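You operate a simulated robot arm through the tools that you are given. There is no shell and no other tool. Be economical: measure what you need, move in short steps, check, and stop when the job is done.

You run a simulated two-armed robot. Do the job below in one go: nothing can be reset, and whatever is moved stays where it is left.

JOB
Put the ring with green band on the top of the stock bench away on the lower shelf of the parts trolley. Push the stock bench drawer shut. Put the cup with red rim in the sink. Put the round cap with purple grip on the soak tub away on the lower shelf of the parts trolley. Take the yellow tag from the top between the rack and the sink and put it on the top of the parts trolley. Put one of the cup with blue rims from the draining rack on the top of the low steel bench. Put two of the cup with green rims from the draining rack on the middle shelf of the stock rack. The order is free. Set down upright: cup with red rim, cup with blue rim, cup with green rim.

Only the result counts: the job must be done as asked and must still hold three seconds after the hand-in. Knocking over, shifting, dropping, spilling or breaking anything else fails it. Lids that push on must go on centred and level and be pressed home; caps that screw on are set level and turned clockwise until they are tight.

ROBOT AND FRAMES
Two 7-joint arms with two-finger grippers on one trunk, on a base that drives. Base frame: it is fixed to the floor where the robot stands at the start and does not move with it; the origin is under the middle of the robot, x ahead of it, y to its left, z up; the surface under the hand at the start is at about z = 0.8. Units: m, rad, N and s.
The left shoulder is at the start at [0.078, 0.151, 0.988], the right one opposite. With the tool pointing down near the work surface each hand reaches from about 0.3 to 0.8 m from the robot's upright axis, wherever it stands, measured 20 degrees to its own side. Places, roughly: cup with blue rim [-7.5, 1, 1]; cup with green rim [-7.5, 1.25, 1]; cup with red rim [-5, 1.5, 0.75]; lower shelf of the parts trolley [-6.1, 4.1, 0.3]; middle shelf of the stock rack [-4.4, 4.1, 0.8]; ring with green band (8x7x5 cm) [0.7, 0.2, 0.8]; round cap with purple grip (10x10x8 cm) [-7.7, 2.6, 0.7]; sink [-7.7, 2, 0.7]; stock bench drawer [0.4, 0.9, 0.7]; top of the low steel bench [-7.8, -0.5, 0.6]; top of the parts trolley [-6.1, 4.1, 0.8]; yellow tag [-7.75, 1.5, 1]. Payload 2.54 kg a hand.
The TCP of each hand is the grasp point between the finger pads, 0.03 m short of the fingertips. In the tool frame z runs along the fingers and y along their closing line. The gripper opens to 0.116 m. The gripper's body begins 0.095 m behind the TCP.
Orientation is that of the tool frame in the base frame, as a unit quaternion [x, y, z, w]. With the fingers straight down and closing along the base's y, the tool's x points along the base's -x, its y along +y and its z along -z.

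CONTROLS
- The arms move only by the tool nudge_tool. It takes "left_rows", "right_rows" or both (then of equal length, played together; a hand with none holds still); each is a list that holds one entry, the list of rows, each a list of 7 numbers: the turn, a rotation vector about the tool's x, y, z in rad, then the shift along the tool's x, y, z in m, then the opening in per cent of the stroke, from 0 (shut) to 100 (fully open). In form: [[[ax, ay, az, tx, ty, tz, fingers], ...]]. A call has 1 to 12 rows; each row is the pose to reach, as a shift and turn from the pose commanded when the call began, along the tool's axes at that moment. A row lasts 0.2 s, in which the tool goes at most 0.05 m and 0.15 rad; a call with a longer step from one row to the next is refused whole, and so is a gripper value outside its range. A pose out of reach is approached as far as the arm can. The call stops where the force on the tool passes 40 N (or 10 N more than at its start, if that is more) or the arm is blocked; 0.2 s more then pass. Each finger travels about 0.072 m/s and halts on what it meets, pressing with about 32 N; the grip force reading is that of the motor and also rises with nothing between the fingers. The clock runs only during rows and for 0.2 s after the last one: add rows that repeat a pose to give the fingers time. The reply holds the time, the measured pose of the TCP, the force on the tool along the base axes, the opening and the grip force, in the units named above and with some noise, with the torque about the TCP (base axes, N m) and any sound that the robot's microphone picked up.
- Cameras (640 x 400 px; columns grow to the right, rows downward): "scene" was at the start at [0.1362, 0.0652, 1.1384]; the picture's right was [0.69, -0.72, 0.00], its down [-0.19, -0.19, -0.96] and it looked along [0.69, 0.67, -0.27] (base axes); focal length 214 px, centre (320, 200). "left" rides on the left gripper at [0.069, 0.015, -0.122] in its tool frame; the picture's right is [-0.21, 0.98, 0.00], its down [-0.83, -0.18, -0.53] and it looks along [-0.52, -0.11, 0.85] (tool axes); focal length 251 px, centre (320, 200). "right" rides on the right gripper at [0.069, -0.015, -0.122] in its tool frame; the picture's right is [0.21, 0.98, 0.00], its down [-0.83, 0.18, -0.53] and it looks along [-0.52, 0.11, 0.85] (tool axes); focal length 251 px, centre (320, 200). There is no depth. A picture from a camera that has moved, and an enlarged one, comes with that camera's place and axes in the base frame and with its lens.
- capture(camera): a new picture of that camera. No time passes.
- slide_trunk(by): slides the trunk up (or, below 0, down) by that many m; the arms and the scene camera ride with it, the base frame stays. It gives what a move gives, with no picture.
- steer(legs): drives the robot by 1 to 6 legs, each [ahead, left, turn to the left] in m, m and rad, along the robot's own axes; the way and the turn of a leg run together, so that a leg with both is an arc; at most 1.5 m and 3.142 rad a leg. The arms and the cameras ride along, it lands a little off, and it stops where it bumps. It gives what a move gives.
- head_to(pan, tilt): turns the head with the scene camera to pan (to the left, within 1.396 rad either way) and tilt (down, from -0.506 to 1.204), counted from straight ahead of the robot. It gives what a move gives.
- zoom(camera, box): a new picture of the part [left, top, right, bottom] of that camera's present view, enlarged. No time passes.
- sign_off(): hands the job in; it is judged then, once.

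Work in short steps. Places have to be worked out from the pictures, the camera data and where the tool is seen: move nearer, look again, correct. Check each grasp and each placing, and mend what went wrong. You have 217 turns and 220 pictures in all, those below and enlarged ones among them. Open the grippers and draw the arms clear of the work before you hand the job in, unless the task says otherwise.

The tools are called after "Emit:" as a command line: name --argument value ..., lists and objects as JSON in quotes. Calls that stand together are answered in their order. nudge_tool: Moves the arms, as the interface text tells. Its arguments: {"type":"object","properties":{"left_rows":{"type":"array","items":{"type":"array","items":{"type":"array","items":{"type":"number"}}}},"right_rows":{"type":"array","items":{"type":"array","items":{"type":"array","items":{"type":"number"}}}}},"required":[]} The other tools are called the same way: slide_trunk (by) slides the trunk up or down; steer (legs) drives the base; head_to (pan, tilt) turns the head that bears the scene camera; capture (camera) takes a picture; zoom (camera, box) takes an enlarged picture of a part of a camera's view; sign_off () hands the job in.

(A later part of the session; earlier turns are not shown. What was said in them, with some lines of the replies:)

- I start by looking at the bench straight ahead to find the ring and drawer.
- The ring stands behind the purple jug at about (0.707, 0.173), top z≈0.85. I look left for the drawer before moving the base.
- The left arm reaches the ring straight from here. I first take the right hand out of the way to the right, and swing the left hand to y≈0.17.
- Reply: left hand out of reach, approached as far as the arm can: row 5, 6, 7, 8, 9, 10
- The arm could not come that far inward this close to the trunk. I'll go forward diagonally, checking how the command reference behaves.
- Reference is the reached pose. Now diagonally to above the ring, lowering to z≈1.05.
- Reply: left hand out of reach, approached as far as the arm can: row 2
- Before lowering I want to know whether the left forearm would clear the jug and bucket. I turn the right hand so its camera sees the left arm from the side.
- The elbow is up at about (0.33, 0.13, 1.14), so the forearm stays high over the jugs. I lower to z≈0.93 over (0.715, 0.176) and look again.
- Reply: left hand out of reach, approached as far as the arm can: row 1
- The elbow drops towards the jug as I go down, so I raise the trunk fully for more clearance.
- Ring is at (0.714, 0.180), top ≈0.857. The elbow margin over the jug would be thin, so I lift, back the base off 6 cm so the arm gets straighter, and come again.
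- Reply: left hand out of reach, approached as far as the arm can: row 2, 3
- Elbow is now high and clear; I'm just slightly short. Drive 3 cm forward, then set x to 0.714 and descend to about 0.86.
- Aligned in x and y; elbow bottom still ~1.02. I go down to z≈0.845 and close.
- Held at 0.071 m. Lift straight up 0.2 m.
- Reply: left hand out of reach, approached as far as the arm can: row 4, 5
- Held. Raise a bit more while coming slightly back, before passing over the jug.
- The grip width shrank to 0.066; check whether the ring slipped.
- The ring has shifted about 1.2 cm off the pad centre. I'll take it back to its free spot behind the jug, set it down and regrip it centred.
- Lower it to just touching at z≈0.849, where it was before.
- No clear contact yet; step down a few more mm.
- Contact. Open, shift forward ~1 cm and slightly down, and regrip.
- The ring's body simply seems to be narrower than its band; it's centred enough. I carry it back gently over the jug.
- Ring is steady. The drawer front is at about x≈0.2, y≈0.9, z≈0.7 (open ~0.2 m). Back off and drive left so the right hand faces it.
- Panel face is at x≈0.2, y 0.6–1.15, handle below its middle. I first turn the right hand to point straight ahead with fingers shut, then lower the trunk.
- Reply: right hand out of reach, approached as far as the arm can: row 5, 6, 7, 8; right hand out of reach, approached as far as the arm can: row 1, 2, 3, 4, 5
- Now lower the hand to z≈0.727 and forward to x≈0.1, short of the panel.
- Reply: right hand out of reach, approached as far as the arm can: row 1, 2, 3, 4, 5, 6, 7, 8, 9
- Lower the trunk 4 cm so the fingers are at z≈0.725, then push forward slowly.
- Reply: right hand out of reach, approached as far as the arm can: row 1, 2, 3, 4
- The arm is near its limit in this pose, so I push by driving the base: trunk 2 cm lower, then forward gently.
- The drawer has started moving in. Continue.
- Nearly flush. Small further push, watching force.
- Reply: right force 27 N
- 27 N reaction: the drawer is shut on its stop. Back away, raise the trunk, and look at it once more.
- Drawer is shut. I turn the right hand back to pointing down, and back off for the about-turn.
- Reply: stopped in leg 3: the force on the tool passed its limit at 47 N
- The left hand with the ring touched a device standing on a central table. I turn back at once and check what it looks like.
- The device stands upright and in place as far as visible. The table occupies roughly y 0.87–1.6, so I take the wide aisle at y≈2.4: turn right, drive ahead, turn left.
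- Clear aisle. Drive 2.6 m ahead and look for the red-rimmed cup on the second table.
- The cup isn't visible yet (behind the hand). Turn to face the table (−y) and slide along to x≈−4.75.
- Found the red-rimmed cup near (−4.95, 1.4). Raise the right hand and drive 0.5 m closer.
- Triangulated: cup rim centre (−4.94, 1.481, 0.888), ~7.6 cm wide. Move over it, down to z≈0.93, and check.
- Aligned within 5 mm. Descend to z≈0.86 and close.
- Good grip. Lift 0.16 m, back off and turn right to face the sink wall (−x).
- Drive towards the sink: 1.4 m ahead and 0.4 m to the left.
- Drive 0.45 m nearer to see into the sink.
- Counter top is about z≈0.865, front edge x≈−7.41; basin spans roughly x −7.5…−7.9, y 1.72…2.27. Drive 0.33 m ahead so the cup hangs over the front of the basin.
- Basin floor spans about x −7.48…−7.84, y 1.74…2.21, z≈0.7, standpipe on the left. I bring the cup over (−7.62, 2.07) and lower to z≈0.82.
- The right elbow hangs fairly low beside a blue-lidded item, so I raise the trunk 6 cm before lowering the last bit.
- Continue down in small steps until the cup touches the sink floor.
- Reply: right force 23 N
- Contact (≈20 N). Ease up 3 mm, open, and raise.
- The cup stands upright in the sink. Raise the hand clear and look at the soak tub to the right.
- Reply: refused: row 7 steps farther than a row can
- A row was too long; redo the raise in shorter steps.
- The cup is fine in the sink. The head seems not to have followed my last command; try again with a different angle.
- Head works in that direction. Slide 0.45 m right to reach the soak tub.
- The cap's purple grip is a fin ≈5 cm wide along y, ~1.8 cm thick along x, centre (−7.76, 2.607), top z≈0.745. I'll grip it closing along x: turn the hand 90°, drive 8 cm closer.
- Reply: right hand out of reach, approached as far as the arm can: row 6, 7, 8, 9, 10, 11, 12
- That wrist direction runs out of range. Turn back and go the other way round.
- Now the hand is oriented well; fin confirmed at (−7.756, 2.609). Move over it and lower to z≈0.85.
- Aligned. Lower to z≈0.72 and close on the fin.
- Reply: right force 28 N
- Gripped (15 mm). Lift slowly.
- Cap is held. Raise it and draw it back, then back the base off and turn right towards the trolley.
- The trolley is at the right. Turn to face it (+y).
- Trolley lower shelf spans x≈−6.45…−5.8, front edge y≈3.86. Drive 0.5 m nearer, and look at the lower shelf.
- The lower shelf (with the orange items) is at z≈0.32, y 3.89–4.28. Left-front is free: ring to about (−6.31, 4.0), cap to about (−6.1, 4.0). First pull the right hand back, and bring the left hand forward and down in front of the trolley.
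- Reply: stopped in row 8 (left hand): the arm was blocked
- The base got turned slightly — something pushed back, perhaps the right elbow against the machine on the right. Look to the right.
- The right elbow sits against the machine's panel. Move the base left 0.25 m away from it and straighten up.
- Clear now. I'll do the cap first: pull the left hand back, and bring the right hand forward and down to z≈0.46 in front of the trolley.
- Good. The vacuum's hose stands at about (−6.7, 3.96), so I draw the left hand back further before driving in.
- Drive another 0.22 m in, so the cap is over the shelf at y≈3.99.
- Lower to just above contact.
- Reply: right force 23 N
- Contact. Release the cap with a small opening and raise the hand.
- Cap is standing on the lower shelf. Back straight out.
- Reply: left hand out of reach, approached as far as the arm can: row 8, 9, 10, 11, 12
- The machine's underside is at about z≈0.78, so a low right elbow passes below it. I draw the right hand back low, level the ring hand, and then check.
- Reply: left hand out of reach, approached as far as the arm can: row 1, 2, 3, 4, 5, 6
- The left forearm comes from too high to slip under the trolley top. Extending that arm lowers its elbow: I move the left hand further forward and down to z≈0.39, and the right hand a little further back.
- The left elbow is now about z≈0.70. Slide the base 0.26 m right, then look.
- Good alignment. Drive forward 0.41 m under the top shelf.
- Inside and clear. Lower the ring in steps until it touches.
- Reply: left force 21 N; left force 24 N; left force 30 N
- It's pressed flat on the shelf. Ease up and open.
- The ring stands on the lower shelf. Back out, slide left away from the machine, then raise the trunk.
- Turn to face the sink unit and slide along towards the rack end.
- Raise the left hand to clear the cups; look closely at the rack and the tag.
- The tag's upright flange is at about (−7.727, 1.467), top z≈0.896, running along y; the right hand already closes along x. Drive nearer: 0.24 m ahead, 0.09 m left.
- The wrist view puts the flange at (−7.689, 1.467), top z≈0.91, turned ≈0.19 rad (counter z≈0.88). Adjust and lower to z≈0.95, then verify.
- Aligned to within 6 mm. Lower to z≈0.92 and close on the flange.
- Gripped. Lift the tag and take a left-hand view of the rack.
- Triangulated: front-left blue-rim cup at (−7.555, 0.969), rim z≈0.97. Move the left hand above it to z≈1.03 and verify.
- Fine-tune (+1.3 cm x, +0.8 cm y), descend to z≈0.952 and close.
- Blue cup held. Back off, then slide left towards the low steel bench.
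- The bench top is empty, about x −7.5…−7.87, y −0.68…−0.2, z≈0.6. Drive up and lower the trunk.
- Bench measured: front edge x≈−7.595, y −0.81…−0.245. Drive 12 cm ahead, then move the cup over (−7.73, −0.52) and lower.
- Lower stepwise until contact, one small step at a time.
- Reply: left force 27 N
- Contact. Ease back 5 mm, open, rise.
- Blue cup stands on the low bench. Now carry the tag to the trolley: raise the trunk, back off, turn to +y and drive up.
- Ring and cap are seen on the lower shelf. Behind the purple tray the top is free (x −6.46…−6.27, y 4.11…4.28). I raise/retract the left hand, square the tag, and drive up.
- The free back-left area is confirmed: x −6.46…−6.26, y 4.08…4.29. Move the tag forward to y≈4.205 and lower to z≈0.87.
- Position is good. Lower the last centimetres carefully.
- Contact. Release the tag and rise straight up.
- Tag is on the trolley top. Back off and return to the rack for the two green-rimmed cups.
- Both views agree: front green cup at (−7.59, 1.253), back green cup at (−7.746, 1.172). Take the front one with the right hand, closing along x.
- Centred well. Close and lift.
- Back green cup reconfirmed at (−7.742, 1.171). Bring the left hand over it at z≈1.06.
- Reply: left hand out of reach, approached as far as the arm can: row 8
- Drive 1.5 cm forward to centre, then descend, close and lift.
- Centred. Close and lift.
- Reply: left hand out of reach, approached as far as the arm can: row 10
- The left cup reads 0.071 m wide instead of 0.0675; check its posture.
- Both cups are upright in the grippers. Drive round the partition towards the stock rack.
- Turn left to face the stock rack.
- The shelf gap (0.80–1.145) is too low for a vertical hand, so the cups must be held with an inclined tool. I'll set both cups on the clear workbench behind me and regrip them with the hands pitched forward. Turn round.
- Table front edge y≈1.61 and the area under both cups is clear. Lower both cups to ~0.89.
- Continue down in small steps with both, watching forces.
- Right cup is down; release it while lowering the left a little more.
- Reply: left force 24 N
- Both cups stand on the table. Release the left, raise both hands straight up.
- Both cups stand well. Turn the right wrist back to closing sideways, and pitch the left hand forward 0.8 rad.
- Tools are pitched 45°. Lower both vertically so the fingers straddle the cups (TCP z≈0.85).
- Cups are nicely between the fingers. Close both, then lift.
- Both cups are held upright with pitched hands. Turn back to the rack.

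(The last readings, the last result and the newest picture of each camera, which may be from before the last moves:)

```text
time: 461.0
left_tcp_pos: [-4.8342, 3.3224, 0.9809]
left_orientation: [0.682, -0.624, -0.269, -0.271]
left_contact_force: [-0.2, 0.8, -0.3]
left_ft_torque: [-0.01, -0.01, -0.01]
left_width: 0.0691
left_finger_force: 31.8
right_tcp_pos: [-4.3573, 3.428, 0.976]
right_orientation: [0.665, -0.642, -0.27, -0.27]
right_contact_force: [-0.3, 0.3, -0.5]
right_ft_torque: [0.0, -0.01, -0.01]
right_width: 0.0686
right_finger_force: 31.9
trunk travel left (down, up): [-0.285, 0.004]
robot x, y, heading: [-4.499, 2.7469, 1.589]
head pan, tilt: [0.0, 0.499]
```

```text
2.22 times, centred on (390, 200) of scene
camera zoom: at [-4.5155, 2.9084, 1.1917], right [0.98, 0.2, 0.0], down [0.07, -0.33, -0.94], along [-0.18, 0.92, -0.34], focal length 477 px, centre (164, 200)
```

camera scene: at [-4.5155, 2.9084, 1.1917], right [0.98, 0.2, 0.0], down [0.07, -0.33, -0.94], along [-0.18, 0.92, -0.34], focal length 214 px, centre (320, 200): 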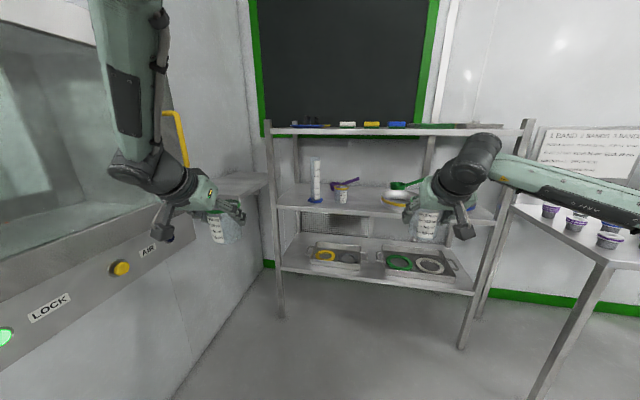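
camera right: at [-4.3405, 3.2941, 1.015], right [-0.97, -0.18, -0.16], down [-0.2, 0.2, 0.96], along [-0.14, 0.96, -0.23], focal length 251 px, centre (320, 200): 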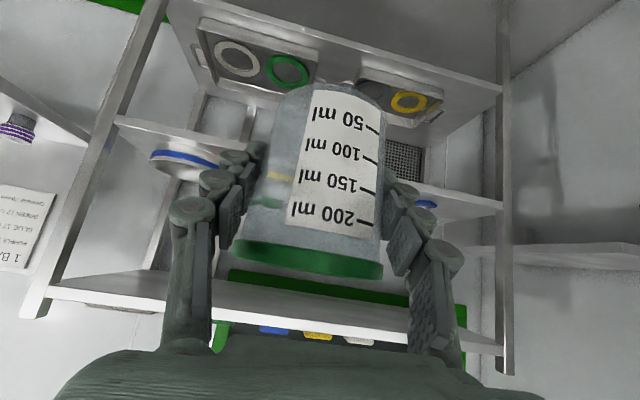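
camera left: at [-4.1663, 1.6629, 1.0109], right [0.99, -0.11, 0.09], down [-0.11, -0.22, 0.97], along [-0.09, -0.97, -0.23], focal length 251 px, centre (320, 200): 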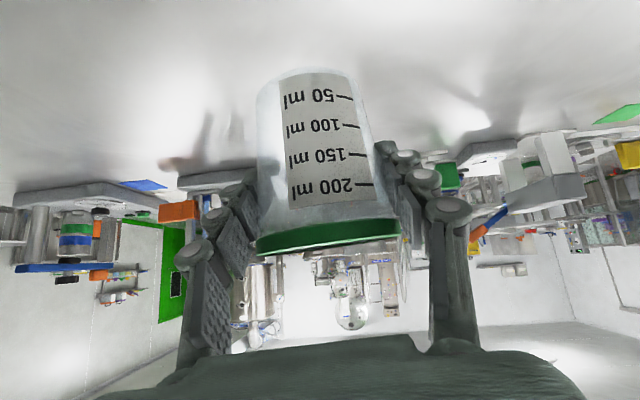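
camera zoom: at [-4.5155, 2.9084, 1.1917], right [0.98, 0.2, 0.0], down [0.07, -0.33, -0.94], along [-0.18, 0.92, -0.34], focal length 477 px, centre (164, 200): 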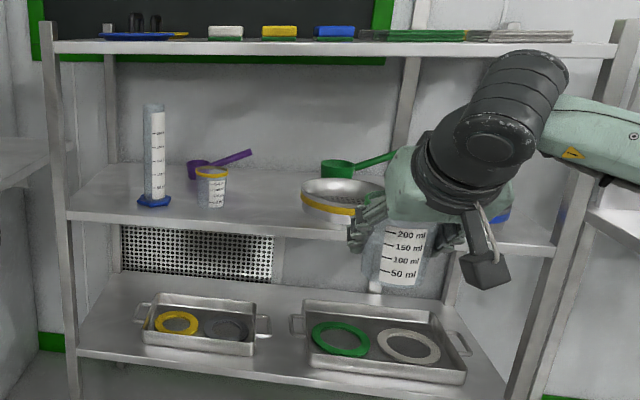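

The shelf front is y≈3.85. Free spots: between the yellow-rim cup and the yellow sieve (x≈−4.49), and between the two sieves (x≈−4.15), both near the front. Right cup goes to (−4.15, 3.895) first; drive near and look.

Emit:
steer --legs '[[0, -0.205, -0.02], [0.3, 0, 0]]'

Emit:
capture --camera "right"

Emit:
head_to --pan -0.5 --tilt 0.4

Emit:
capture --camera "scene"

```text
time: 465.3
left_tcp_pos: [-4.6142, 3.6359, 0.9773]
left_orientation: [0.676, -0.631, -0.265, -0.273]
left_contact_force: [0.9, 0.3, -0.3]
left_ft_torque: [-0.03, -0.02, 0.01]
left_width: 0.0689
left_finger_force: 32.0
right_tcp_pos: [-4.1362, 3.7332, 0.9763]
right_orientation: [0.657, -0.65, -0.267, -0.273]
right_contact_force: [-1.1, -0.5, -0.3]
right_ft_torque: [0.02, 0.02, 0.01]
right_width: 0.0688
right_finger_force: 32.4
trunk travel left (down, up): [-0.285, 0.004]
robot x, y, heading: [-4.2928, 3.0565, 1.566]
head pan, tilt: [0.0, 0.499]
```

```text
38 pictures are left
camera right: at [-4.122, 3.598, 1.015], right [-0.97, -0.16, -0.16], down [-0.19, 0.21, 0.96], along [-0.12, 0.97, -0.23], focal length 251 px, centre (320, 200)
```

right: 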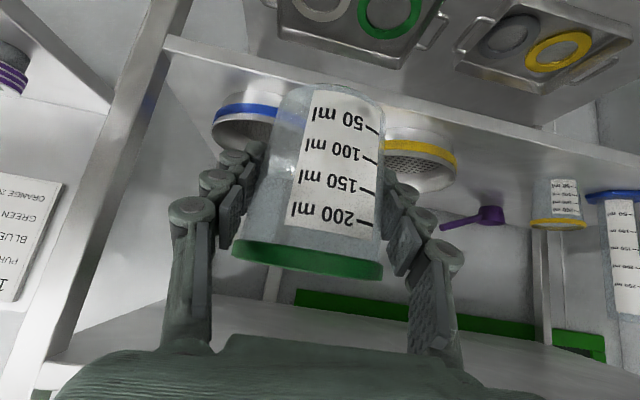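

```text
time: 466.2
left_tcp_pos: [-4.6139, 3.636, 0.9764]
left_orientation: [0.676, -0.632, -0.264, -0.273]
left_contact_force: [-0.7, 0.2, 0.1]
left_ft_torque: [0.0, 0.01, -0.01]
left_width: 0.0693
left_finger_force: 31.8
right_tcp_pos: [-4.1365, 3.733, 0.9778]
right_orientation: [0.656, -0.651, -0.267, -0.273]
right_contact_force: [0.2, -0.6, -0.7]
right_ft_torque: [0.05, 0.02, 0.04]
right_width: 0.0687
right_finger_force: 32.2
trunk travel left (down, up): [-0.285, 0.004]
robot x, y, heading: [-4.2878, 3.0568, 1.567]
head pan, tilt: [-0.499, 0.4]
```

```text
37 pictures are left
camera scene: at [-4.3057, 3.2162, 1.1899], right [0.99, 0.17, 0.0], down [0.06, -0.35, -0.94], along [-0.16, 0.92, -0.35], focal length 214 px, centre (320, 200)
```

scene: 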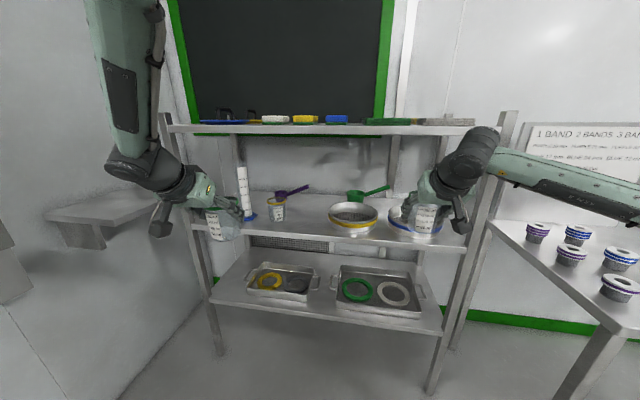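

The gap between the sieves is too small. The corridor between the yellow-rim cup and the yellow sieve (x −4.573…−4.397) can take two cups one behind the other: right cup to the back (−4.485, 4.02), left cup in front. Retract the left hand, back off, and line up.

Emit:
steer --legs '[[-0.15, 0.35, 0]]'

Emit:
nudge_tool --left_rows '[[[0, 0, 0, 0.02, 0, -0.02, 40], [0, 0, 0, 0.045, 0, -0.045, 40], [0, 0, 0, 0.07, 0, -0.07, 40], [0, 0, 0, 0.09, 0, -0.1, 40]]]' --right_rows '[[[0, 0, 0, 0.01, 0, 0.02, 40], [0, 0, 0, 0.015, 0, 0.045, 40], [0, 0, 0, 0.02, 0, 0.07, 40], [0, 0, 0, 0.02, 0, 0.095, 40]]]'

Emit:
capture --camera "right"

Emit:
capture --camera "scene"

```text
time: 470.2
left_tcp_pos: [-4.9754, 3.4854, 0.9761]
left_orientation: [0.675, -0.633, -0.262, -0.273]
left_contact_force: [0.9, 0.5, -0.1]
left_ft_torque: [-0.01, -0.03, 0.03]
left_width: 0.0691
left_finger_force: 31.8
right_tcp_pos: [-4.499, 3.5804, 0.9765]
right_orientation: [0.655, -0.652, -0.266, -0.274]
right_contact_force: [-0.6, -0.3, 0.1]
right_ft_torque: [0.0, -0.01, 0.02]
right_width: 0.0688
right_finger_force: 32.2
trunk travel left (down, up): [-0.285, 0.004]
robot x, y, heading: [-4.6541, 2.9028, 1.57]
head pan, tilt: [-0.499, 0.4]
```

```text
time: 471.2
left_tcp_pos: [-4.9719, 3.3548, 0.9802]
left_orientation: [0.678, -0.634, -0.256, -0.271]
left_contact_force: [-0.1, 1.3, -1.4]
left_ft_torque: [-0.02, 0.0, 0.0]
left_width: 0.0688
left_finger_force: 32.7
left hand out of reach, approached as far as the arm can: row 4
right_tcp_pos: [-4.4983, 3.6346, 0.8951]
right_orientation: [0.656, -0.651, -0.267, -0.274]
right_contact_force: [0.8, 0.3, -0.8]
right_ft_torque: [-0.02, 0.01, -0.01]
right_width: 0.0687
right_finger_force: 31.4
trunk travel left (down, up): [-0.285, 0.004]
robot x, y, heading: [-4.6552, 2.9077, 1.565]
head pan, tilt: [-0.499, 0.4]
```

```text
36 pictures are left
camera right: at [-4.4829, 3.4998, 0.9342], right [-0.97, -0.15, -0.16], down [-0.19, 0.21, 0.96], along [-0.11, 0.97, -0.23], focal length 251 px, centre (320, 200)
```

right: 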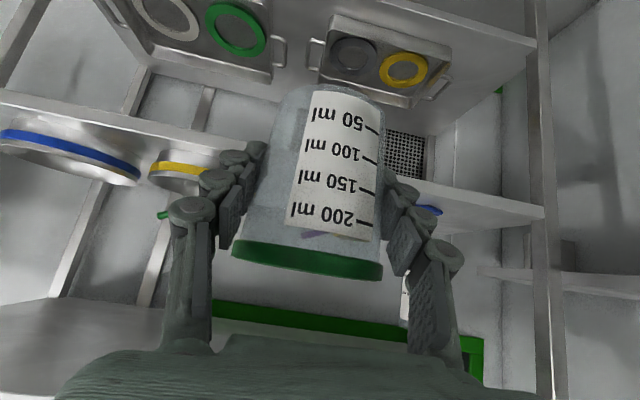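

```text
35 pictures are left
camera scene: at [-4.6944, 3.0505, 1.2313], right [0.88, 0.47, 0.0], down [-0.04, 0.08, -1.0], along [-0.47, 0.88, 0.09], focal length 214 px, centre (320, 200)
```

scene: 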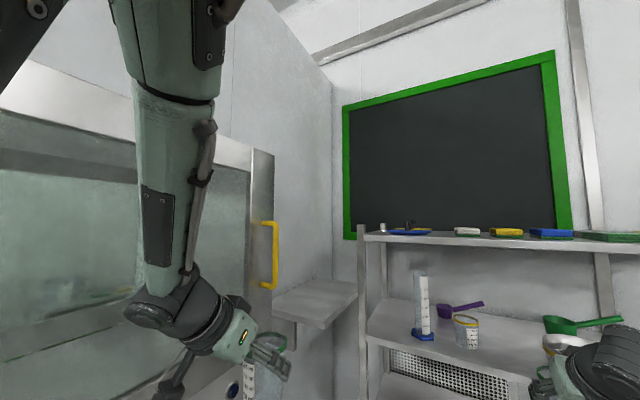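

The corridor is x −4.575…−4.40. Shift the right hand 1 cm right, then drive in: first 0.2 m.

Emit:
nudge_tool --right_rows '[[[0, 0, 0, 0, -0.009, 0, 40]]]'

Emit:
steer --legs '[[0.2, 0, 0.005]]'

Emit:
capture --camera "right"

Emit:
capture --camera "scene"

```text
time: 471.6
left_tcp_pos: [-4.9725, 3.3542, 0.9824]
left_orientation: [0.677, -0.633, -0.258, -0.272]
left_contact_force: [0.3, -0.1, -0.7]
left_ft_torque: [0.0, -0.02, 0.01]
left_width: 0.0689
left_finger_force: 31.7
right_tcp_pos: [-4.4889, 3.6329, 0.8955]
right_orientation: [0.656, -0.651, -0.267, -0.274]
right_contact_force: [-0.2, 0.3, -0.3]
right_ft_torque: [0.0, -0.01, 0.0]
right_width: 0.0687
right_finger_force: 32.4
trunk travel left (down, up): [-0.285, 0.004]
robot x, y, heading: [-4.6523, 2.9058, 1.566]
head pan, tilt: [-0.499, 0.4]
```

```text
time: 473.3
left_tcp_pos: [-4.9728, 3.5618, 0.9815]
left_orientation: [0.678, -0.632, -0.259, -0.271]
left_contact_force: [0.4, -0.8, -0.7]
left_ft_torque: [0.02, 0.0, 0.02]
left_width: 0.069
left_finger_force: 31.5
right_tcp_pos: [-4.4912, 3.8423, 0.8968]
right_orientation: [0.657, -0.65, -0.267, -0.274]
right_contact_force: [-0.2, -0.4, -0.3]
right_ft_torque: [0.02, 0.01, 0.0]
right_width: 0.069
right_finger_force: 31.9
trunk travel left (down, up): [-0.285, 0.004]
robot x, y, heading: [-4.6516, 3.1122, 1.565]
head pan, tilt: [-0.499, 0.4]
```

```text
34 pictures are left
camera right: at [-4.4755, 3.7078, 0.9338], right [-0.97, -0.16, -0.16], down [-0.19, 0.21, 0.96], along [-0.12, 0.97, -0.23], focal length 251 px, centre (320, 200)
```

right: 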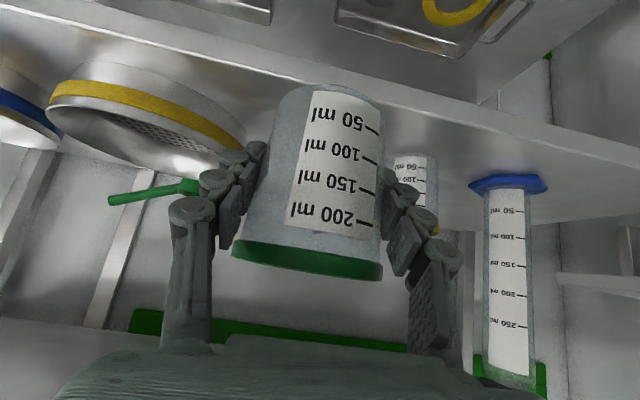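

```text
33 pictures are left
camera scene: at [-4.6938, 3.2584, 1.2317], right [0.88, 0.48, 0.0], down [-0.05, 0.08, -1.0], along [-0.48, 0.87, 0.09], focal length 214 px, centre (320, 200)
```

scene: 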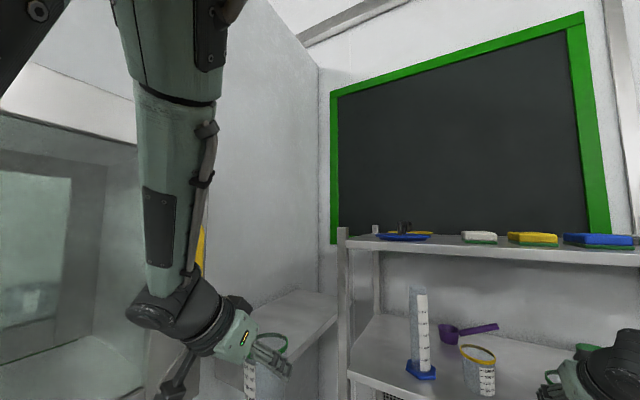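

Corridor measured again: −4.565…−4.41, hand centred at −4.49. Drive the remaining 0.18 m.

Emit:
steer --legs '[[0.175, 0, 0]]'

Emit:
capture --camera "right"

```text
time: 474.8
left_tcp_pos: [-4.9707, 3.7337, 0.9804]
left_orientation: [0.678, -0.633, -0.258, -0.27]
left_contact_force: [0.5, -0.4, -1.1]
left_ft_torque: [0.02, 0.01, -0.02]
left_width: 0.0686
left_finger_force: 32.0
right_tcp_pos: [-4.4889, 4.0122, 0.8953]
right_orientation: [0.656, -0.651, -0.267, -0.273]
right_contact_force: [-0.1, 0.1, -0.1]
right_ft_torque: [0.02, -0.02, -0.04]
right_width: 0.0688
right_finger_force: 32.4
trunk travel left (down, up): [-0.285, 0.004]
robot x, y, heading: [-4.654, 3.285, 1.566]
head pan, tilt: [-0.499, 0.4]
```

```text
32 pictures are left
camera right: at [-4.4733, 3.8789, 0.9338], right [-0.97, -0.16, -0.16], down [-0.19, 0.21, 0.96], along [-0.12, 0.97, -0.23], focal length 251 px, centre (320, 200)
```

right: 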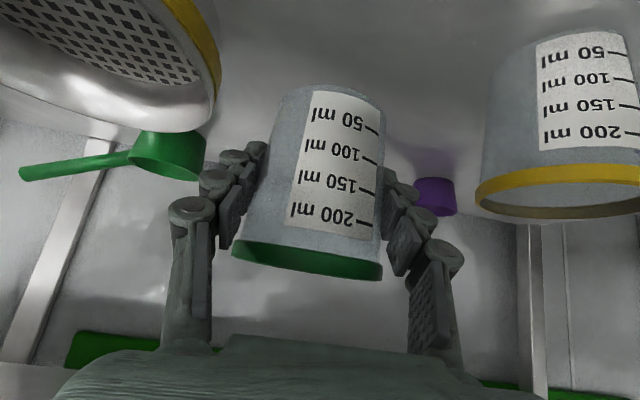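

Well clear. Lower vertically in steps.

Emit:
nudge_tool --right_rows '[[[0, 0, 0, 0.01, 0, 0.01, 40], [0, 0, 0, 0.02, 0, 0.02, 40], [0, 0, 0, 0.023, 0, 0.023, 40]]]'

```text
time: 475.6
left_tcp_pos: [-4.9711, 3.7322, 0.9788]
left_orientation: [0.68, -0.633, -0.255, -0.269]
left_contact_force: [0.9, 0.1, -0.3]
left_ft_torque: [0.0, 0.01, 0.01]
left_width: 0.0686
left_finger_force: 32.0
right_tcp_pos: [-4.4872, 4.0117, 0.8621]
right_orientation: [0.656, -0.651, -0.267, -0.274]
right_contact_force: [-0.4, -0.1, -0.1]
right_ft_torque: [0.01, 0.0, -0.03]
right_width: 0.0685
right_finger_force: 31.7
trunk travel left (down, up): [-0.285, 0.004]
robot x, y, heading: [-4.6539, 3.2863, 1.568]
head pan, tilt: [-0.499, 0.4]
```

Emit:
nudge_tool --right_rows '[[[0, 0, 0, 0.003, 0, 0.003, 40], [0, 0, 0, 0.005, 0, 0.005, 40]]]'

```text
time: 476.1
left_tcp_pos: [-4.9711, 3.7326, 0.979]
left_orientation: [0.679, -0.633, -0.255, -0.27]
left_contact_force: [-0.5, 0.0, -0.8]
left_ft_torque: [0.01, -0.03, 0.0]
left_width: 0.0683
left_finger_force: 32.0
right_tcp_pos: [-4.4887, 4.012, 0.8554]
right_orientation: [0.656, -0.651, -0.267, -0.274]
right_contact_force: [0.2, -0.5, -1.1]
right_ft_torque: [0.0, -0.03, 0.01]
right_width: 0.0686
right_finger_force: 31.8
trunk travel left (down, up): [-0.285, 0.004]
robot x, y, heading: [-4.6521, 3.2859, 1.565]
head pan, tilt: [-0.499, 0.4]
```

Emit:
nudge_tool --right_rows '[[[0, 0, 0, 0.002, 0, 0.002, 40], [0, 0, 0, 0.004, 0, 0.004, 40]]]'

```text
time: 476.8
left_tcp_pos: [-4.971, 3.7334, 0.9785]
left_orientation: [0.679, -0.632, -0.257, -0.27]
left_contact_force: [-0.1, 0.5, -0.4]
left_ft_torque: [0.01, 0.04, -0.01]
left_width: 0.0689
left_finger_force: 31.7
right_tcp_pos: [-4.4872, 4.013, 0.8494]
right_orientation: [0.657, -0.65, -0.267, -0.273]
right_contact_force: [0.8, 1.0, -0.3]
right_ft_torque: [0.0, 0.02, 0.01]
right_width: 0.0685
right_finger_force: 32.0
trunk travel left (down, up): [-0.285, 0.004]
robot x, y, heading: [-4.6499, 3.2831, 1.561]
head pan, tilt: [-0.499, 0.4]
```

Emit:
nudge_tool --right_rows '[[[0, 0, 0, 0.002, 0, 0.002, 40], [0, 0, 0, 0.004, 0, 0.004, 40]]]'

```text
time: 477.4
left_tcp_pos: [-4.9709, 3.7338, 0.9796]
left_orientation: [0.679, -0.633, -0.256, -0.27]
left_contact_force: [0.6, 0.7, -0.4]
left_ft_torque: [-0.02, -0.04, -0.01]
left_width: 0.069
left_finger_force: 31.9
right_tcp_pos: [-4.4879, 4.0135, 0.8444]
right_orientation: [0.656, -0.65, -0.267, -0.274]
right_contact_force: [0.4, 0.2, -0.4]
right_ft_torque: [0.04, -0.05, -0.01]
right_width: 0.0686
right_finger_force: 31.6
trunk travel left (down, up): [-0.285, 0.004]
robot x, y, heading: [-4.6508, 3.282, 1.564]
head pan, tilt: [-0.499, 0.4]
```

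Emit:
nudge_tool --right_rows '[[[0, 0, 0, 0.002, 0, 0.002, 40], [0, 0, 0, 0.004, 0, 0.004, 40]]]'

Emit:
capture --camera "right"

```text
time: 477.9
left_tcp_pos: [-4.9712, 3.7327, 0.9792]
left_orientation: [0.679, -0.633, -0.256, -0.269]
left_contact_force: [0.6, -0.4, -1.1]
left_ft_torque: [0.01, 0.0, -0.02]
left_width: 0.0689
left_finger_force: 32.3
right_tcp_pos: [-4.4878, 4.0137, 0.8392]
right_orientation: [0.656, -0.651, -0.267, -0.274]
right_contact_force: [-0.3, 0.4, -0.6]
right_ft_torque: [-0.02, -0.01, 0.01]
right_width: 0.0689
right_finger_force: 31.9
trunk travel left (down, up): [-0.285, 0.004]
robot x, y, heading: [-4.6527, 3.2829, 1.566]
head pan, tilt: [-0.499, 0.4]
```

```text
31 pictures are left
camera right: at [-4.4736, 3.8793, 0.8773], right [-0.97, -0.16, -0.16], down [-0.19, 0.21, 0.96], along [-0.12, 0.97, -0.23], focal length 251 px, centre (320, 200)
```

right: 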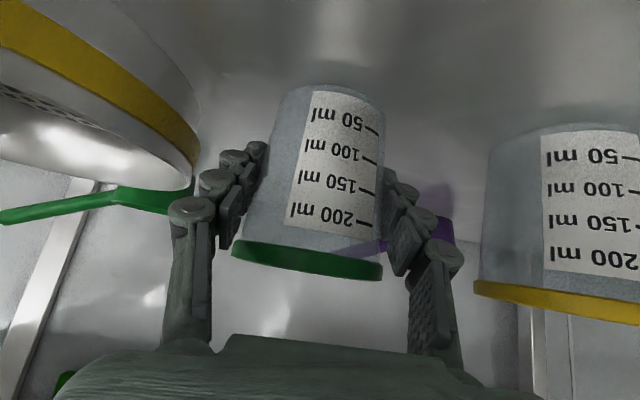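

Emit:
nudge_tool --right_rows '[[[0, 0, 0, 0.003, 0, 0.003, 40], [0, 0, 0, 0.005, 0, 0.005, 40]]]'

```text
time: 478.6
left_tcp_pos: [-4.9721, 3.7311, 0.9812]
left_orientation: [0.679, -0.633, -0.256, -0.271]
left_contact_force: [0.7, 0.8, -0.4]
left_ft_torque: [0.01, 0.0, 0.01]
left_width: 0.0687
left_finger_force: 32.2
right_tcp_pos: [-4.4886, 4.0133, 0.8374]
right_orientation: [0.655, -0.649, -0.271, -0.277]
right_contact_force: [0.4, -0.9, 19.4]
right_ft_torque: [-0.37, -0.03, 0.0]
right_width: 0.0687
right_finger_force: 32.4
trunk travel left (down, up): [-0.285, 0.004]
robot x, y, heading: [-4.65, 3.2816, 1.567]
head pan, tilt: [-0.499, 0.4]
```

Contact. Ease up, open moderately, and withdraw straight back by driving.

Emit:
nudge_tool --right_rows '[[[0, 0, 0, -0.003, 0, -0.003, 40], [0, 0, 0, -0.003, 0, -0.003, 65], [0, 0, 0, -0.003, 0, -0.003, 78], [0, 0, 0, -0.003, 0, -0.003, 78]]]'

Emit:
nudge_tool --right_rows '[[[0, 0, 0, 0.015, 0, -0.02, 78], [0, 0, 0, 0.03, 0, -0.04, 78], [0, 0, 0, 0.05, 0, -0.06, 78], [0, 0, 0, 0.07, 0, -0.085, 78]]]'

Emit:
capture --camera "right"

```text
time: 479.6
left_tcp_pos: [-4.9711, 3.7327, 0.9796]
left_orientation: [0.679, -0.633, -0.255, -0.27]
left_contact_force: [-0.6, 0.4, -0.4]
left_ft_torque: [0.02, 0.04, -0.01]
left_width: 0.0688
left_finger_force: 31.4
right_tcp_pos: [-4.4868, 4.0124, 0.8342]
right_orientation: [0.657, -0.65, -0.267, -0.273]
right_contact_force: [0.0, -0.6, 0.3]
right_ft_torque: [0.01, 0.0, 0.0]
right_width: 0.0904
right_finger_force: 0.1
trunk travel left (down, up): [-0.285, 0.004]
robot x, y, heading: [-4.6524, 3.285, 1.562]
head pan, tilt: [-0.499, 0.4]
```

```text
time: 480.6
left_tcp_pos: [-4.9718, 3.7319, 0.9789]
left_orientation: [0.679, -0.633, -0.256, -0.27]
left_contact_force: [-0.3, -0.3, 0.2]
left_ft_torque: [0.02, -0.01, -0.03]
left_width: 0.0686
left_finger_force: 32.0
right_tcp_pos: [-4.4836, 3.9041, 0.8497]
right_orientation: [0.656, -0.65, -0.267, -0.274]
right_contact_force: [-0.2, -0.6, -0.8]
right_ft_torque: [0.0, 0.07, -0.02]
right_width: 0.0906
right_finger_force: 0.1
trunk travel left (down, up): [-0.285, 0.004]
robot x, y, heading: [-4.6537, 3.2873, 1.565]
head pan, tilt: [-0.499, 0.4]
```

```text
30 pictures are left
camera right: at [-4.4702, 3.7694, 0.888], right [-0.97, -0.15, -0.16], down [-0.19, 0.21, 0.96], along [-0.11, 0.97, -0.23], focal length 251 px, centre (320, 200)
```

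right: 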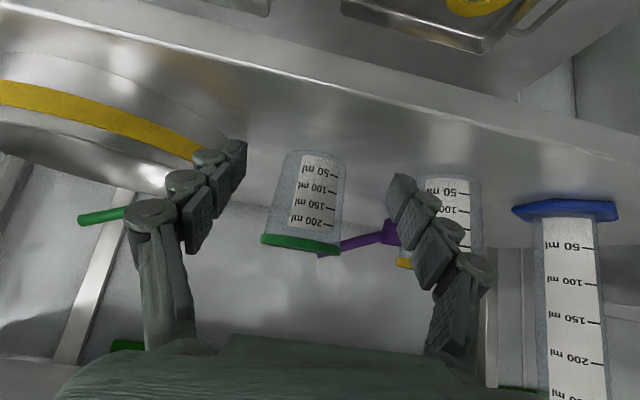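

The right cup stands upright on the shelf. Back out, fold the right hand back, and extend the left again.

Emit:
steer --legs '[[-0.5, 0, 0]]'

Emit:
nudge_tool --right_rows '[[[0, 0.14, 0, 0.02, 0, -0.03, 78], [0, 0.28, 0, 0.04, 0, -0.06, 78], [0, 0.42, 0, 0.05, 0, -0.09, 78], [0, 0.56, 0, 0.06, 0, -0.12, 60], [0, 0.7, 0, 0.07, 0, -0.15, 40], [0, 0.8, 0, 0.07, 0, -0.18, 40], [0, 0.8, 0, 0.07, 0, -0.21, 40]]]' --left_rows '[[[0, 0, 0, -0.015, 0, 0.015, 40], [0, 0, 0, -0.03, 0, 0.03, 40], [0, 0, 0, -0.045, 0, 0.045, 40], [0, 0, 0, -0.06, 0, 0.06, 40], [0, 0, 0, -0.075, 0, 0.075, 40], [0, 0, 0, -0.09, 0, 0.09, 40], [0, 0, 0, -0.095, 0, 0.095, 40]]]'

Emit:
steer --legs '[[0, -0.3, -0.35]]'

Emit:
capture --camera "left"

Emit:
capture --camera "scene"

```text
time: 483.6
left_tcp_pos: [-4.9746, 3.2127, 0.9812]
left_orientation: [0.68, -0.632, -0.256, -0.269]
left_contact_force: [-0.5, 0.2, -0.2]
left_ft_torque: [0.02, -0.02, -0.01]
left_width: 0.0685
left_finger_force: 31.5
right_tcp_pos: [-4.4896, 3.387, 0.8492]
right_orientation: [0.658, -0.649, -0.267, -0.274]
right_contact_force: [0.0, -0.7, 1.2]
right_ft_torque: [-0.01, 0.03, 0.0]
right_width: 0.0904
right_finger_force: 0.0
trunk travel left (down, up): [-0.285, 0.004]
robot x, y, heading: [-4.6547, 2.766, 1.568]
head pan, tilt: [-0.499, 0.4]
```

```text
time: 485.2
left_tcp_pos: [-4.9813, 3.3486, 0.978]
left_orientation: [0.681, -0.631, -0.257, -0.27]
left_contact_force: [-0.6, -0.6, -0.8]
left_ft_torque: [0.04, -0.02, 0.01]
left_width: 0.0683
left_finger_force: 31.8
right_tcp_pos: [-4.4866, 3.1904, 0.9461]
right_orientation: [0.71, -0.704, 0.009, 0.0]
right_contact_force: [-0.1, -0.1, 0.3]
right_ft_torque: [0.01, 0.0, 0.03]
right_width: 0.0464
right_finger_force: 0.2
trunk travel left (down, up): [-0.285, 0.004]
robot x, y, heading: [-4.6555, 2.7628, 1.57]
head pan, tilt: [-0.499, 0.4]
```

```text
time: 488.6
left_tcp_pos: [-4.466, 3.3732, 0.9763]
left_orientation: [-0.556, 0.744, 0.204, 0.31]
left_contact_force: [-0.5, 0.8, -0.5]
left_ft_torque: [-0.01, 0.0, 0.0]
left_width: 0.0681
left_finger_force: 31.3
right_tcp_pos: [-4.0581, 3.0536, 0.9468]
right_orientation: [-0.572, 0.82, -0.01, -0.004]
right_contact_force: [0.3, -0.2, 0.1]
right_ft_torque: [0.0, 0.0, -0.01]
right_width: 0.0462
right_finger_force: 0.0
trunk travel left (down, up): [-0.285, 0.004]
robot x, y, heading: [-4.3638, 2.7103, 1.218]
head pan, tilt: [-0.499, 0.4]
```

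```text
29 pictures are left
camera left: at [-4.5218, 3.2507, 1.0163], right [-0.89, 0.44, 0.11], down [0.2, 0.18, 0.96], along [0.41, 0.88, -0.25], focal length 251 px, centre (320, 200)
```

left: 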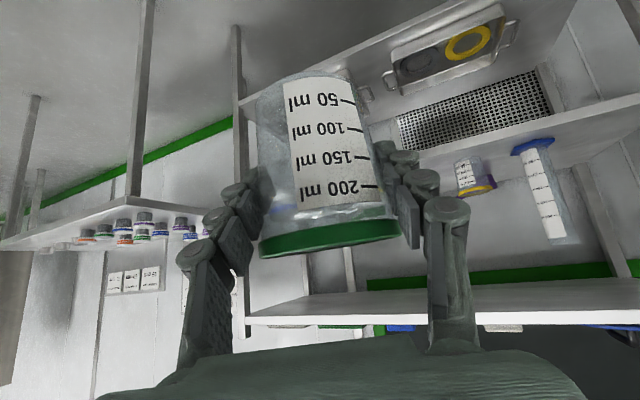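

```text
28 pictures are left
camera scene: at [-4.3171, 2.8684, 1.1901], right [0.97, -0.23, 0.0], down [-0.08, -0.34, -0.94], along [0.22, 0.91, -0.35], focal length 214 px, centre (320, 200)
```

scene: 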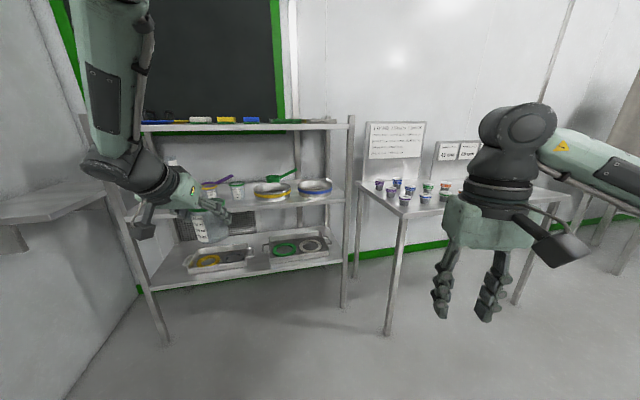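

Now lower the left cup to z≈0.89 and drive diagonally (pure +y in the room), first most of the way.

Emit:
nudge_tool --left_rows '[[[0, 0, 0, 0.02, 0, 0.02, 40], [0, 0, 0, 0.04, 0, 0.04, 40], [0, 0, 0, 0.058, 0, 0.058, 40]]]'

Emit:
steer --legs '[[0.352, 0.15, 0]]'

Emit:
capture --camera "left"

Emit:
capture --camera "scene"

```text
time: 489.4
left_tcp_pos: [-4.4643, 3.3705, 0.8928]
left_orientation: [-0.556, 0.743, 0.204, 0.311]
left_contact_force: [0.4, 0.4, -1.4]
left_ft_torque: [0.0, 0.02, -0.01]
left_width: 0.0684
left_finger_force: 32.3
right_tcp_pos: [-4.0595, 3.0531, 0.9455]
right_orientation: [-0.571, 0.821, -0.009, -0.003]
right_contact_force: [0.0, -0.1, -0.2]
right_ft_torque: [-0.02, -0.03, 0.01]
right_width: 0.0461
right_finger_force: 0.1
trunk travel left (down, up): [-0.285, 0.004]
robot x, y, heading: [-4.3617, 2.7154, 1.211]
head pan, tilt: [-0.499, 0.4]
```

```text
time: 491.8
left_tcp_pos: [-4.4884, 3.7458, 0.8928]
left_orientation: [-0.557, 0.743, 0.204, 0.31]
left_contact_force: [0.2, 0.0, -1.2]
left_ft_torque: [0.0, -0.01, 0.02]
left_width: 0.0681
left_finger_force: 31.9
right_tcp_pos: [-4.0819, 3.4295, 0.9452]
right_orientation: [-0.573, 0.819, -0.01, -0.003]
right_contact_force: [-0.4, 0.7, -0.3]
right_ft_torque: [0.0, 0.0, -0.03]
right_width: 0.0465
right_finger_force: 0.1
trunk travel left (down, up): [-0.285, 0.004]
robot x, y, heading: [-4.385, 3.0909, 1.21]
head pan, tilt: [-0.499, 0.4]
```

```text
27 pictures are left
camera left: at [-4.5433, 3.6237, 0.9335], right [-0.89, 0.44, 0.11], down [0.2, 0.18, 0.96], along [0.4, 0.88, -0.25], focal length 251 px, centre (320, 200)
```

left: 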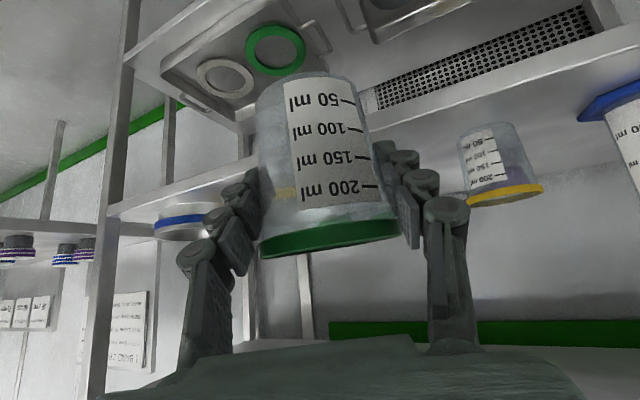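

```text
26 pictures are left
camera scene: at [-4.2918, 3.2147, 1.1863], right [0.65, -0.76, 0.0], down [-0.29, -0.25, -0.92], along [0.7, 0.6, -0.39], focal length 214 px, centre (320, 200)
```

scene: 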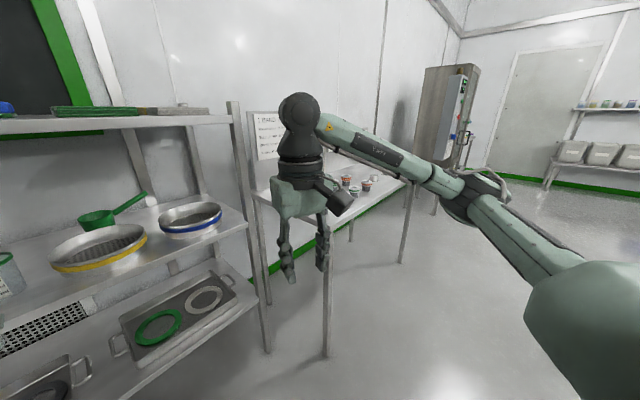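

Everything is clear. Final 0.16 m in +y.

Emit:
steer --legs '[[0.147, 0.055, 0]]'

Emit:
capture --camera "left"

```text
time: 493.2
left_tcp_pos: [-4.4864, 3.9068, 0.8934]
left_orientation: [-0.557, 0.743, 0.204, 0.31]
left_contact_force: [0.0, 1.4, -0.1]
left_ft_torque: [0.0, 0.0, -0.03]
left_width: 0.0681
left_finger_force: 31.7
right_tcp_pos: [-4.0797, 3.5901, 0.9461]
right_orientation: [-0.574, 0.819, -0.009, -0.002]
right_contact_force: [-1.1, -0.1, -0.4]
right_ft_torque: [-0.04, 0.0, 0.01]
right_width: 0.0464
right_finger_force: 0.0
trunk travel left (down, up): [-0.285, 0.004]
robot x, y, heading: [-4.3844, 3.2517, 1.212]
head pan, tilt: [-0.499, 0.4]
```

```text
25 pictures are left
camera left: at [-4.5413, 3.7838, 0.9334], right [-0.89, 0.44, 0.11], down [0.2, 0.18, 0.96], along [0.4, 0.88, -0.25], focal length 251 px, centre (320, 200)
```

left: 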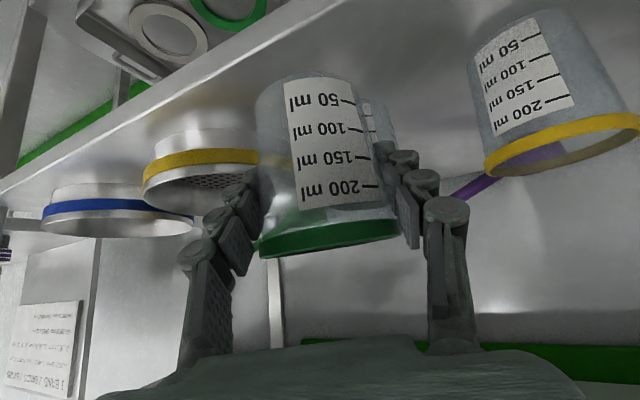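

Good placing spot. Lower in steps.

Emit:
nudge_tool --left_rows '[[[0, 0, 0, 0.01, 0, 0.01, 40], [0, 0, 0, 0.02, 0, 0.02, 40], [0, 0, 0, 0.025, 0, 0.025, 40]]]'

```text
time: 494.0
left_tcp_pos: [-4.4842, 3.9058, 0.8587]
left_orientation: [-0.558, 0.742, 0.204, 0.311]
left_contact_force: [1.2, 0.7, -0.1]
left_ft_torque: [0.0, 0.02, 0.02]
left_width: 0.0678
left_finger_force: 32.4
right_tcp_pos: [-4.0805, 3.5898, 0.9471]
right_orientation: [-0.574, 0.819, -0.009, -0.002]
right_contact_force: [-0.9, 0.0, 0.4]
right_ft_torque: [0.01, 0.02, 0.01]
right_width: 0.0463
right_finger_force: 0.0
trunk travel left (down, up): [-0.285, 0.004]
robot x, y, heading: [-4.3834, 3.2522, 1.213]
head pan, tilt: [-0.499, 0.4]
```

Emit:
nudge_tool --left_rows '[[[0, 0, 0, 0.002, 0, 0.002, 40], [0, 0, 0, 0.004, 0, 0.004, 40]]]'

```text
time: 494.6
left_tcp_pos: [-4.4844, 3.905, 0.8544]
left_orientation: [-0.557, 0.743, 0.203, 0.31]
left_contact_force: [-0.9, -0.4, -0.9]
left_ft_torque: [-0.01, -0.02, -0.03]
left_width: 0.068
left_finger_force: 31.9
right_tcp_pos: [-4.0805, 3.5898, 0.947]
right_orientation: [-0.574, 0.819, -0.009, -0.003]
right_contact_force: [0.1, -0.4, 0.2]
right_ft_torque: [0.01, -0.02, 0.02]
right_width: 0.0464
right_finger_force: 0.0
trunk travel left (down, up): [-0.285, 0.004]
robot x, y, heading: [-4.3838, 3.2479, 1.21]
head pan, tilt: [-0.499, 0.4]
```

Emit:
nudge_tool --left_rows '[[[0, 0, 0, 0.002, 0, 0.002, 40], [0, 0, 0, 0.004, 0, 0.004, 40]]]'

```text
time: 495.2
left_tcp_pos: [-4.4855, 3.9046, 0.8506]
left_orientation: [-0.557, 0.741, 0.207, 0.312]
left_contact_force: [-1.5, 0.6, 12.2]
left_ft_torque: [0.36, 0.25, 0.07]
left_width: 0.0681
left_finger_force: 31.6
right_tcp_pos: [-4.0803, 3.5877, 0.9472]
right_orientation: [-0.574, 0.819, -0.009, -0.002]
right_contact_force: [0.1, 0.7, 0.0]
right_ft_torque: [0.0, 0.0, 0.0]
right_width: 0.0464
right_finger_force: 0.1
trunk travel left (down, up): [-0.285, 0.004]
robot x, y, heading: [-4.3846, 3.2483, 1.212]
head pan, tilt: [-0.499, 0.4]
```

Contact. Ease up, open and withdraw back along the hand's horizontal direction.

Emit:
nudge_tool --left_rows '[[[0, 0, 0, -0.001, 0, -0.001, 40], [0, 0, 0, -0.001, 0, -0.001, 65], [0, 0, 0, -0.001, 0, -0.001, 80], [0, 0, 0, -0.001, 0, -0.001, 80]]]'

Emit:
capture --camera "left"

```text
time: 496.2
left_tcp_pos: [-4.4847, 3.9052, 0.849]
left_orientation: [-0.557, 0.743, 0.204, 0.31]
left_contact_force: [-0.9, 0.4, 0.2]
left_ft_torque: [0.02, 0.01, 0.01]
left_width: 0.093
left_finger_force: 0.0
right_tcp_pos: [-4.0793, 3.5887, 0.947]
right_orientation: [-0.574, 0.819, -0.01, -0.002]
right_contact_force: [0.3, 0.0, -0.3]
right_ft_torque: [-0.02, 0.02, 0.01]
right_width: 0.0464
right_finger_force: 0.1
trunk travel left (down, up): [-0.285, 0.004]
robot x, y, heading: [-4.3851, 3.2471, 1.215]
head pan, tilt: [-0.499, 0.4]
```

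```text
24 pictures are left
camera left: at [-4.5398, 3.7808, 0.8889], right [-0.89, 0.44, 0.11], down [0.2, 0.18, 0.96], along [0.4, 0.88, -0.25], focal length 251 px, centre (320, 200)
```

left: 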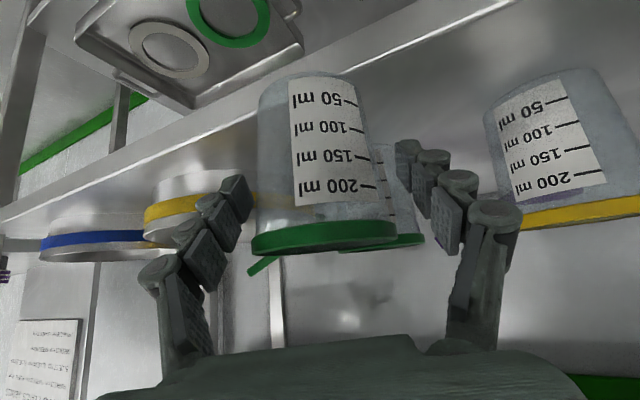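

Standing. Withdraw.

Emit:
nudge_tool --left_rows '[[[0, 0, 0, 0.018, 0, -0.02, 80], [0, 0, 0, 0.036, 0, -0.04, 80], [0, 0, 0, 0.056, 0, -0.062, 80], [0, 0, 0, 0.075, 0, -0.082, 80]]]'

Emit:
capture --camera "left"

```text
time: 497.2
left_tcp_pos: [-4.5183, 3.8013, 0.8556]
left_orientation: [-0.558, 0.743, 0.204, 0.31]
left_contact_force: [0.5, -0.2, 0.6]
left_ft_torque: [-0.04, 0.01, -0.01]
left_width: 0.0927
left_finger_force: 0.0
right_tcp_pos: [-4.0803, 3.5884, 0.9468]
right_orientation: [-0.574, 0.819, -0.009, -0.003]
right_contact_force: [-0.2, -0.1, 0.2]
right_ft_torque: [-0.02, -0.01, -0.01]
right_width: 0.0463
right_finger_force: 0.0
trunk travel left (down, up): [-0.285, 0.004]
robot x, y, heading: [-4.3862, 3.2545, 1.21]
head pan, tilt: [-0.499, 0.4]
```

```text
23 pictures are left
camera left: at [-4.573, 3.6785, 0.8947], right [-0.89, 0.44, 0.11], down [0.2, 0.18, 0.96], along [0.4, 0.88, -0.25], focal length 251 px, centre (320, 200)
```

left: 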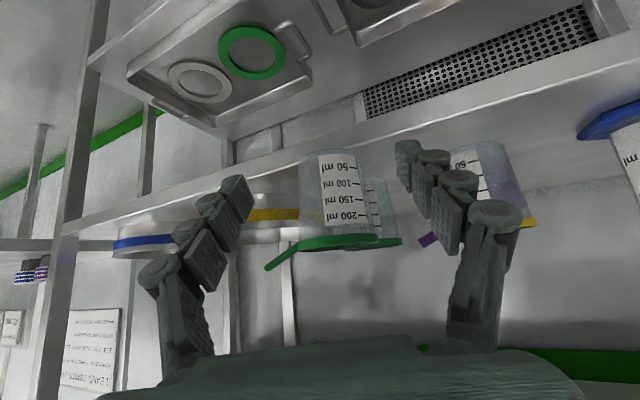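

Both cups stand on the shelf. Back out and take a final look at the rack.

Emit:
steer --legs '[[-0.47, -0.18, 0]]'

Emit:
nudge_tool --left_rows '[[[0, 0.14, 0, 0, 0, -0.03, 100], [0, 0.28, 0, 0, 0, -0.06, 100], [0, 0.42, 0, 0, 0, -0.09, 100], [0, 0.56, 0, 0, 0, -0.11, 100], [0, 0.7, 0, 0, 0, -0.12, 100], [0, 0.8, 0, 0, 0, -0.12, 100]]]' --right_rows '[[[0, 0, 0, 0, 0, -0.02, 100], [0, 0, 0, 0, 0, -0.04, 100], [0, 0, 0, 0, 0, -0.06, 100], [0, 0, 0, 0, 0, -0.08, 100], [0, 0, 0, 0, 0, -0.1, 100], [0, 0, 0, 0, 0, -0.1, 100]]]'

Emit:
head_to --pan 0.4 --tilt 0.3

Emit:
capture --camera "scene"

```text
time: 500.2
left_tcp_pos: [-4.5137, 3.2993, 0.8546]
left_orientation: [-0.561, 0.741, 0.205, 0.308]
left_contact_force: [0.4, -0.4, 0.0]
left_ft_torque: [-0.03, 0.01, 0.02]
left_width: 0.0928
left_finger_force: 0.0
right_tcp_pos: [-4.0745, 3.0914, 0.9476]
right_orientation: [-0.577, 0.816, -0.01, -0.003]
right_contact_force: [0.3, -0.7, 0.6]
right_ft_torque: [0.02, 0.03, 0.0]
right_width: 0.0463
right_finger_force: 0.1
trunk travel left (down, up): [-0.285, 0.004]
robot x, y, heading: [-4.3756, 2.7506, 1.22]
head pan, tilt: [-0.499, 0.4]
```

```text
time: 501.6
left_tcp_pos: [-4.5436, 3.2172, 0.928]
left_orientation: [-0.607, 0.792, -0.065, 0.005]
left_contact_force: [0.5, -0.2, -0.5]
left_ft_torque: [-0.02, 0.01, -0.02]
left_width: 0.1164
left_finger_force: 0.1
right_tcp_pos: [-4.0735, 3.0946, 1.0464]
right_orientation: [-0.577, 0.816, -0.01, -0.003]
right_contact_force: [0.2, 0.1, 0.2]
right_ft_torque: [-0.02, 0.04, 0.04]
right_width: 0.1161
right_finger_force: 0.0
trunk travel left (down, up): [-0.285, 0.004]
robot x, y, heading: [-4.373, 2.7505, 1.222]
head pan, tilt: [-0.499, 0.4]
```

```text
time: 502.8
left_tcp_pos: [-4.5426, 3.2178, 0.9277]
left_orientation: [-0.607, 0.793, -0.062, 0.004]
left_contact_force: [-0.2, 0.0, 0.6]
left_ft_torque: [0.0, 0.01, 0.03]
left_width: 0.1161
left_finger_force: 0.0
right_tcp_pos: [-4.074, 3.0956, 1.0455]
right_orientation: [-0.577, 0.817, -0.01, -0.003]
right_contact_force: [0.0, -0.3, -0.2]
right_ft_torque: [-0.01, 0.02, -0.03]
right_width: 0.116
right_finger_force: 0.0
trunk travel left (down, up): [-0.285, 0.004]
robot x, y, heading: [-4.3739, 2.7466, 1.219]
head pan, tilt: [0.4, 0.3]
```

```text
22 pictures are left
camera scene: at [-4.2829, 2.8727, 1.2248], right [0.66, -0.76, 0.0], down [0.01, 0.01, -1.0], along [0.76, 0.66, 0.02], focal length 214 px, centre (320, 200)
```

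scene: 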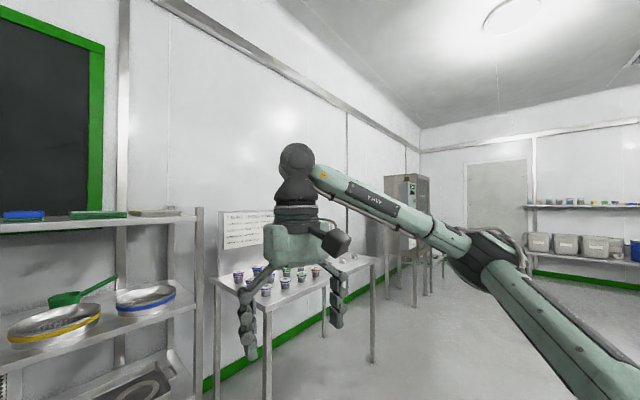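

All the jobs are done, the grippers are open and both arms are clear of the work, so I hand it in.

Emit:
sign_off

```text
The job is handed in.
```

I finished all seven tasks and handed the job in, but three contacts with other things along the way could still count against it.

**Possible problems**
- While I was turning around early on, the ring struck a device on the first long table at about 47 N. It stayed upright, but I could not tell whether it had shifted.
- My right elbow pressed against the machine beside the trolley. It has push buttons on its panel, and I don't know whether one was pressed.
- The purple cap's base was standing in the soak tub, so lifting it out may have left a drain open. The tub looked empty.

**Results**

| Item | Where it is now |
|---|---|
| Ring with green band | Lower shelf of the parts trolley |
| Stock bench drawer | Pushed shut against its stop |
| Cup with red rim | Upright in the sink |
| Round cap with purple grip | Lower shelf of the parts trolley |
| Yellow tag | Top of the parts trolley |
| One cup with blue rim | Upright on the low steel bench |
| Two cups with green rims | Upright on the middle shelf of the stock rack, one behind the other |

I checked each placing with a picture after letting go. At the end the head camera could not get a last wide view of the stock rack, so the green cups rest on the left gripper's close-up pictures.
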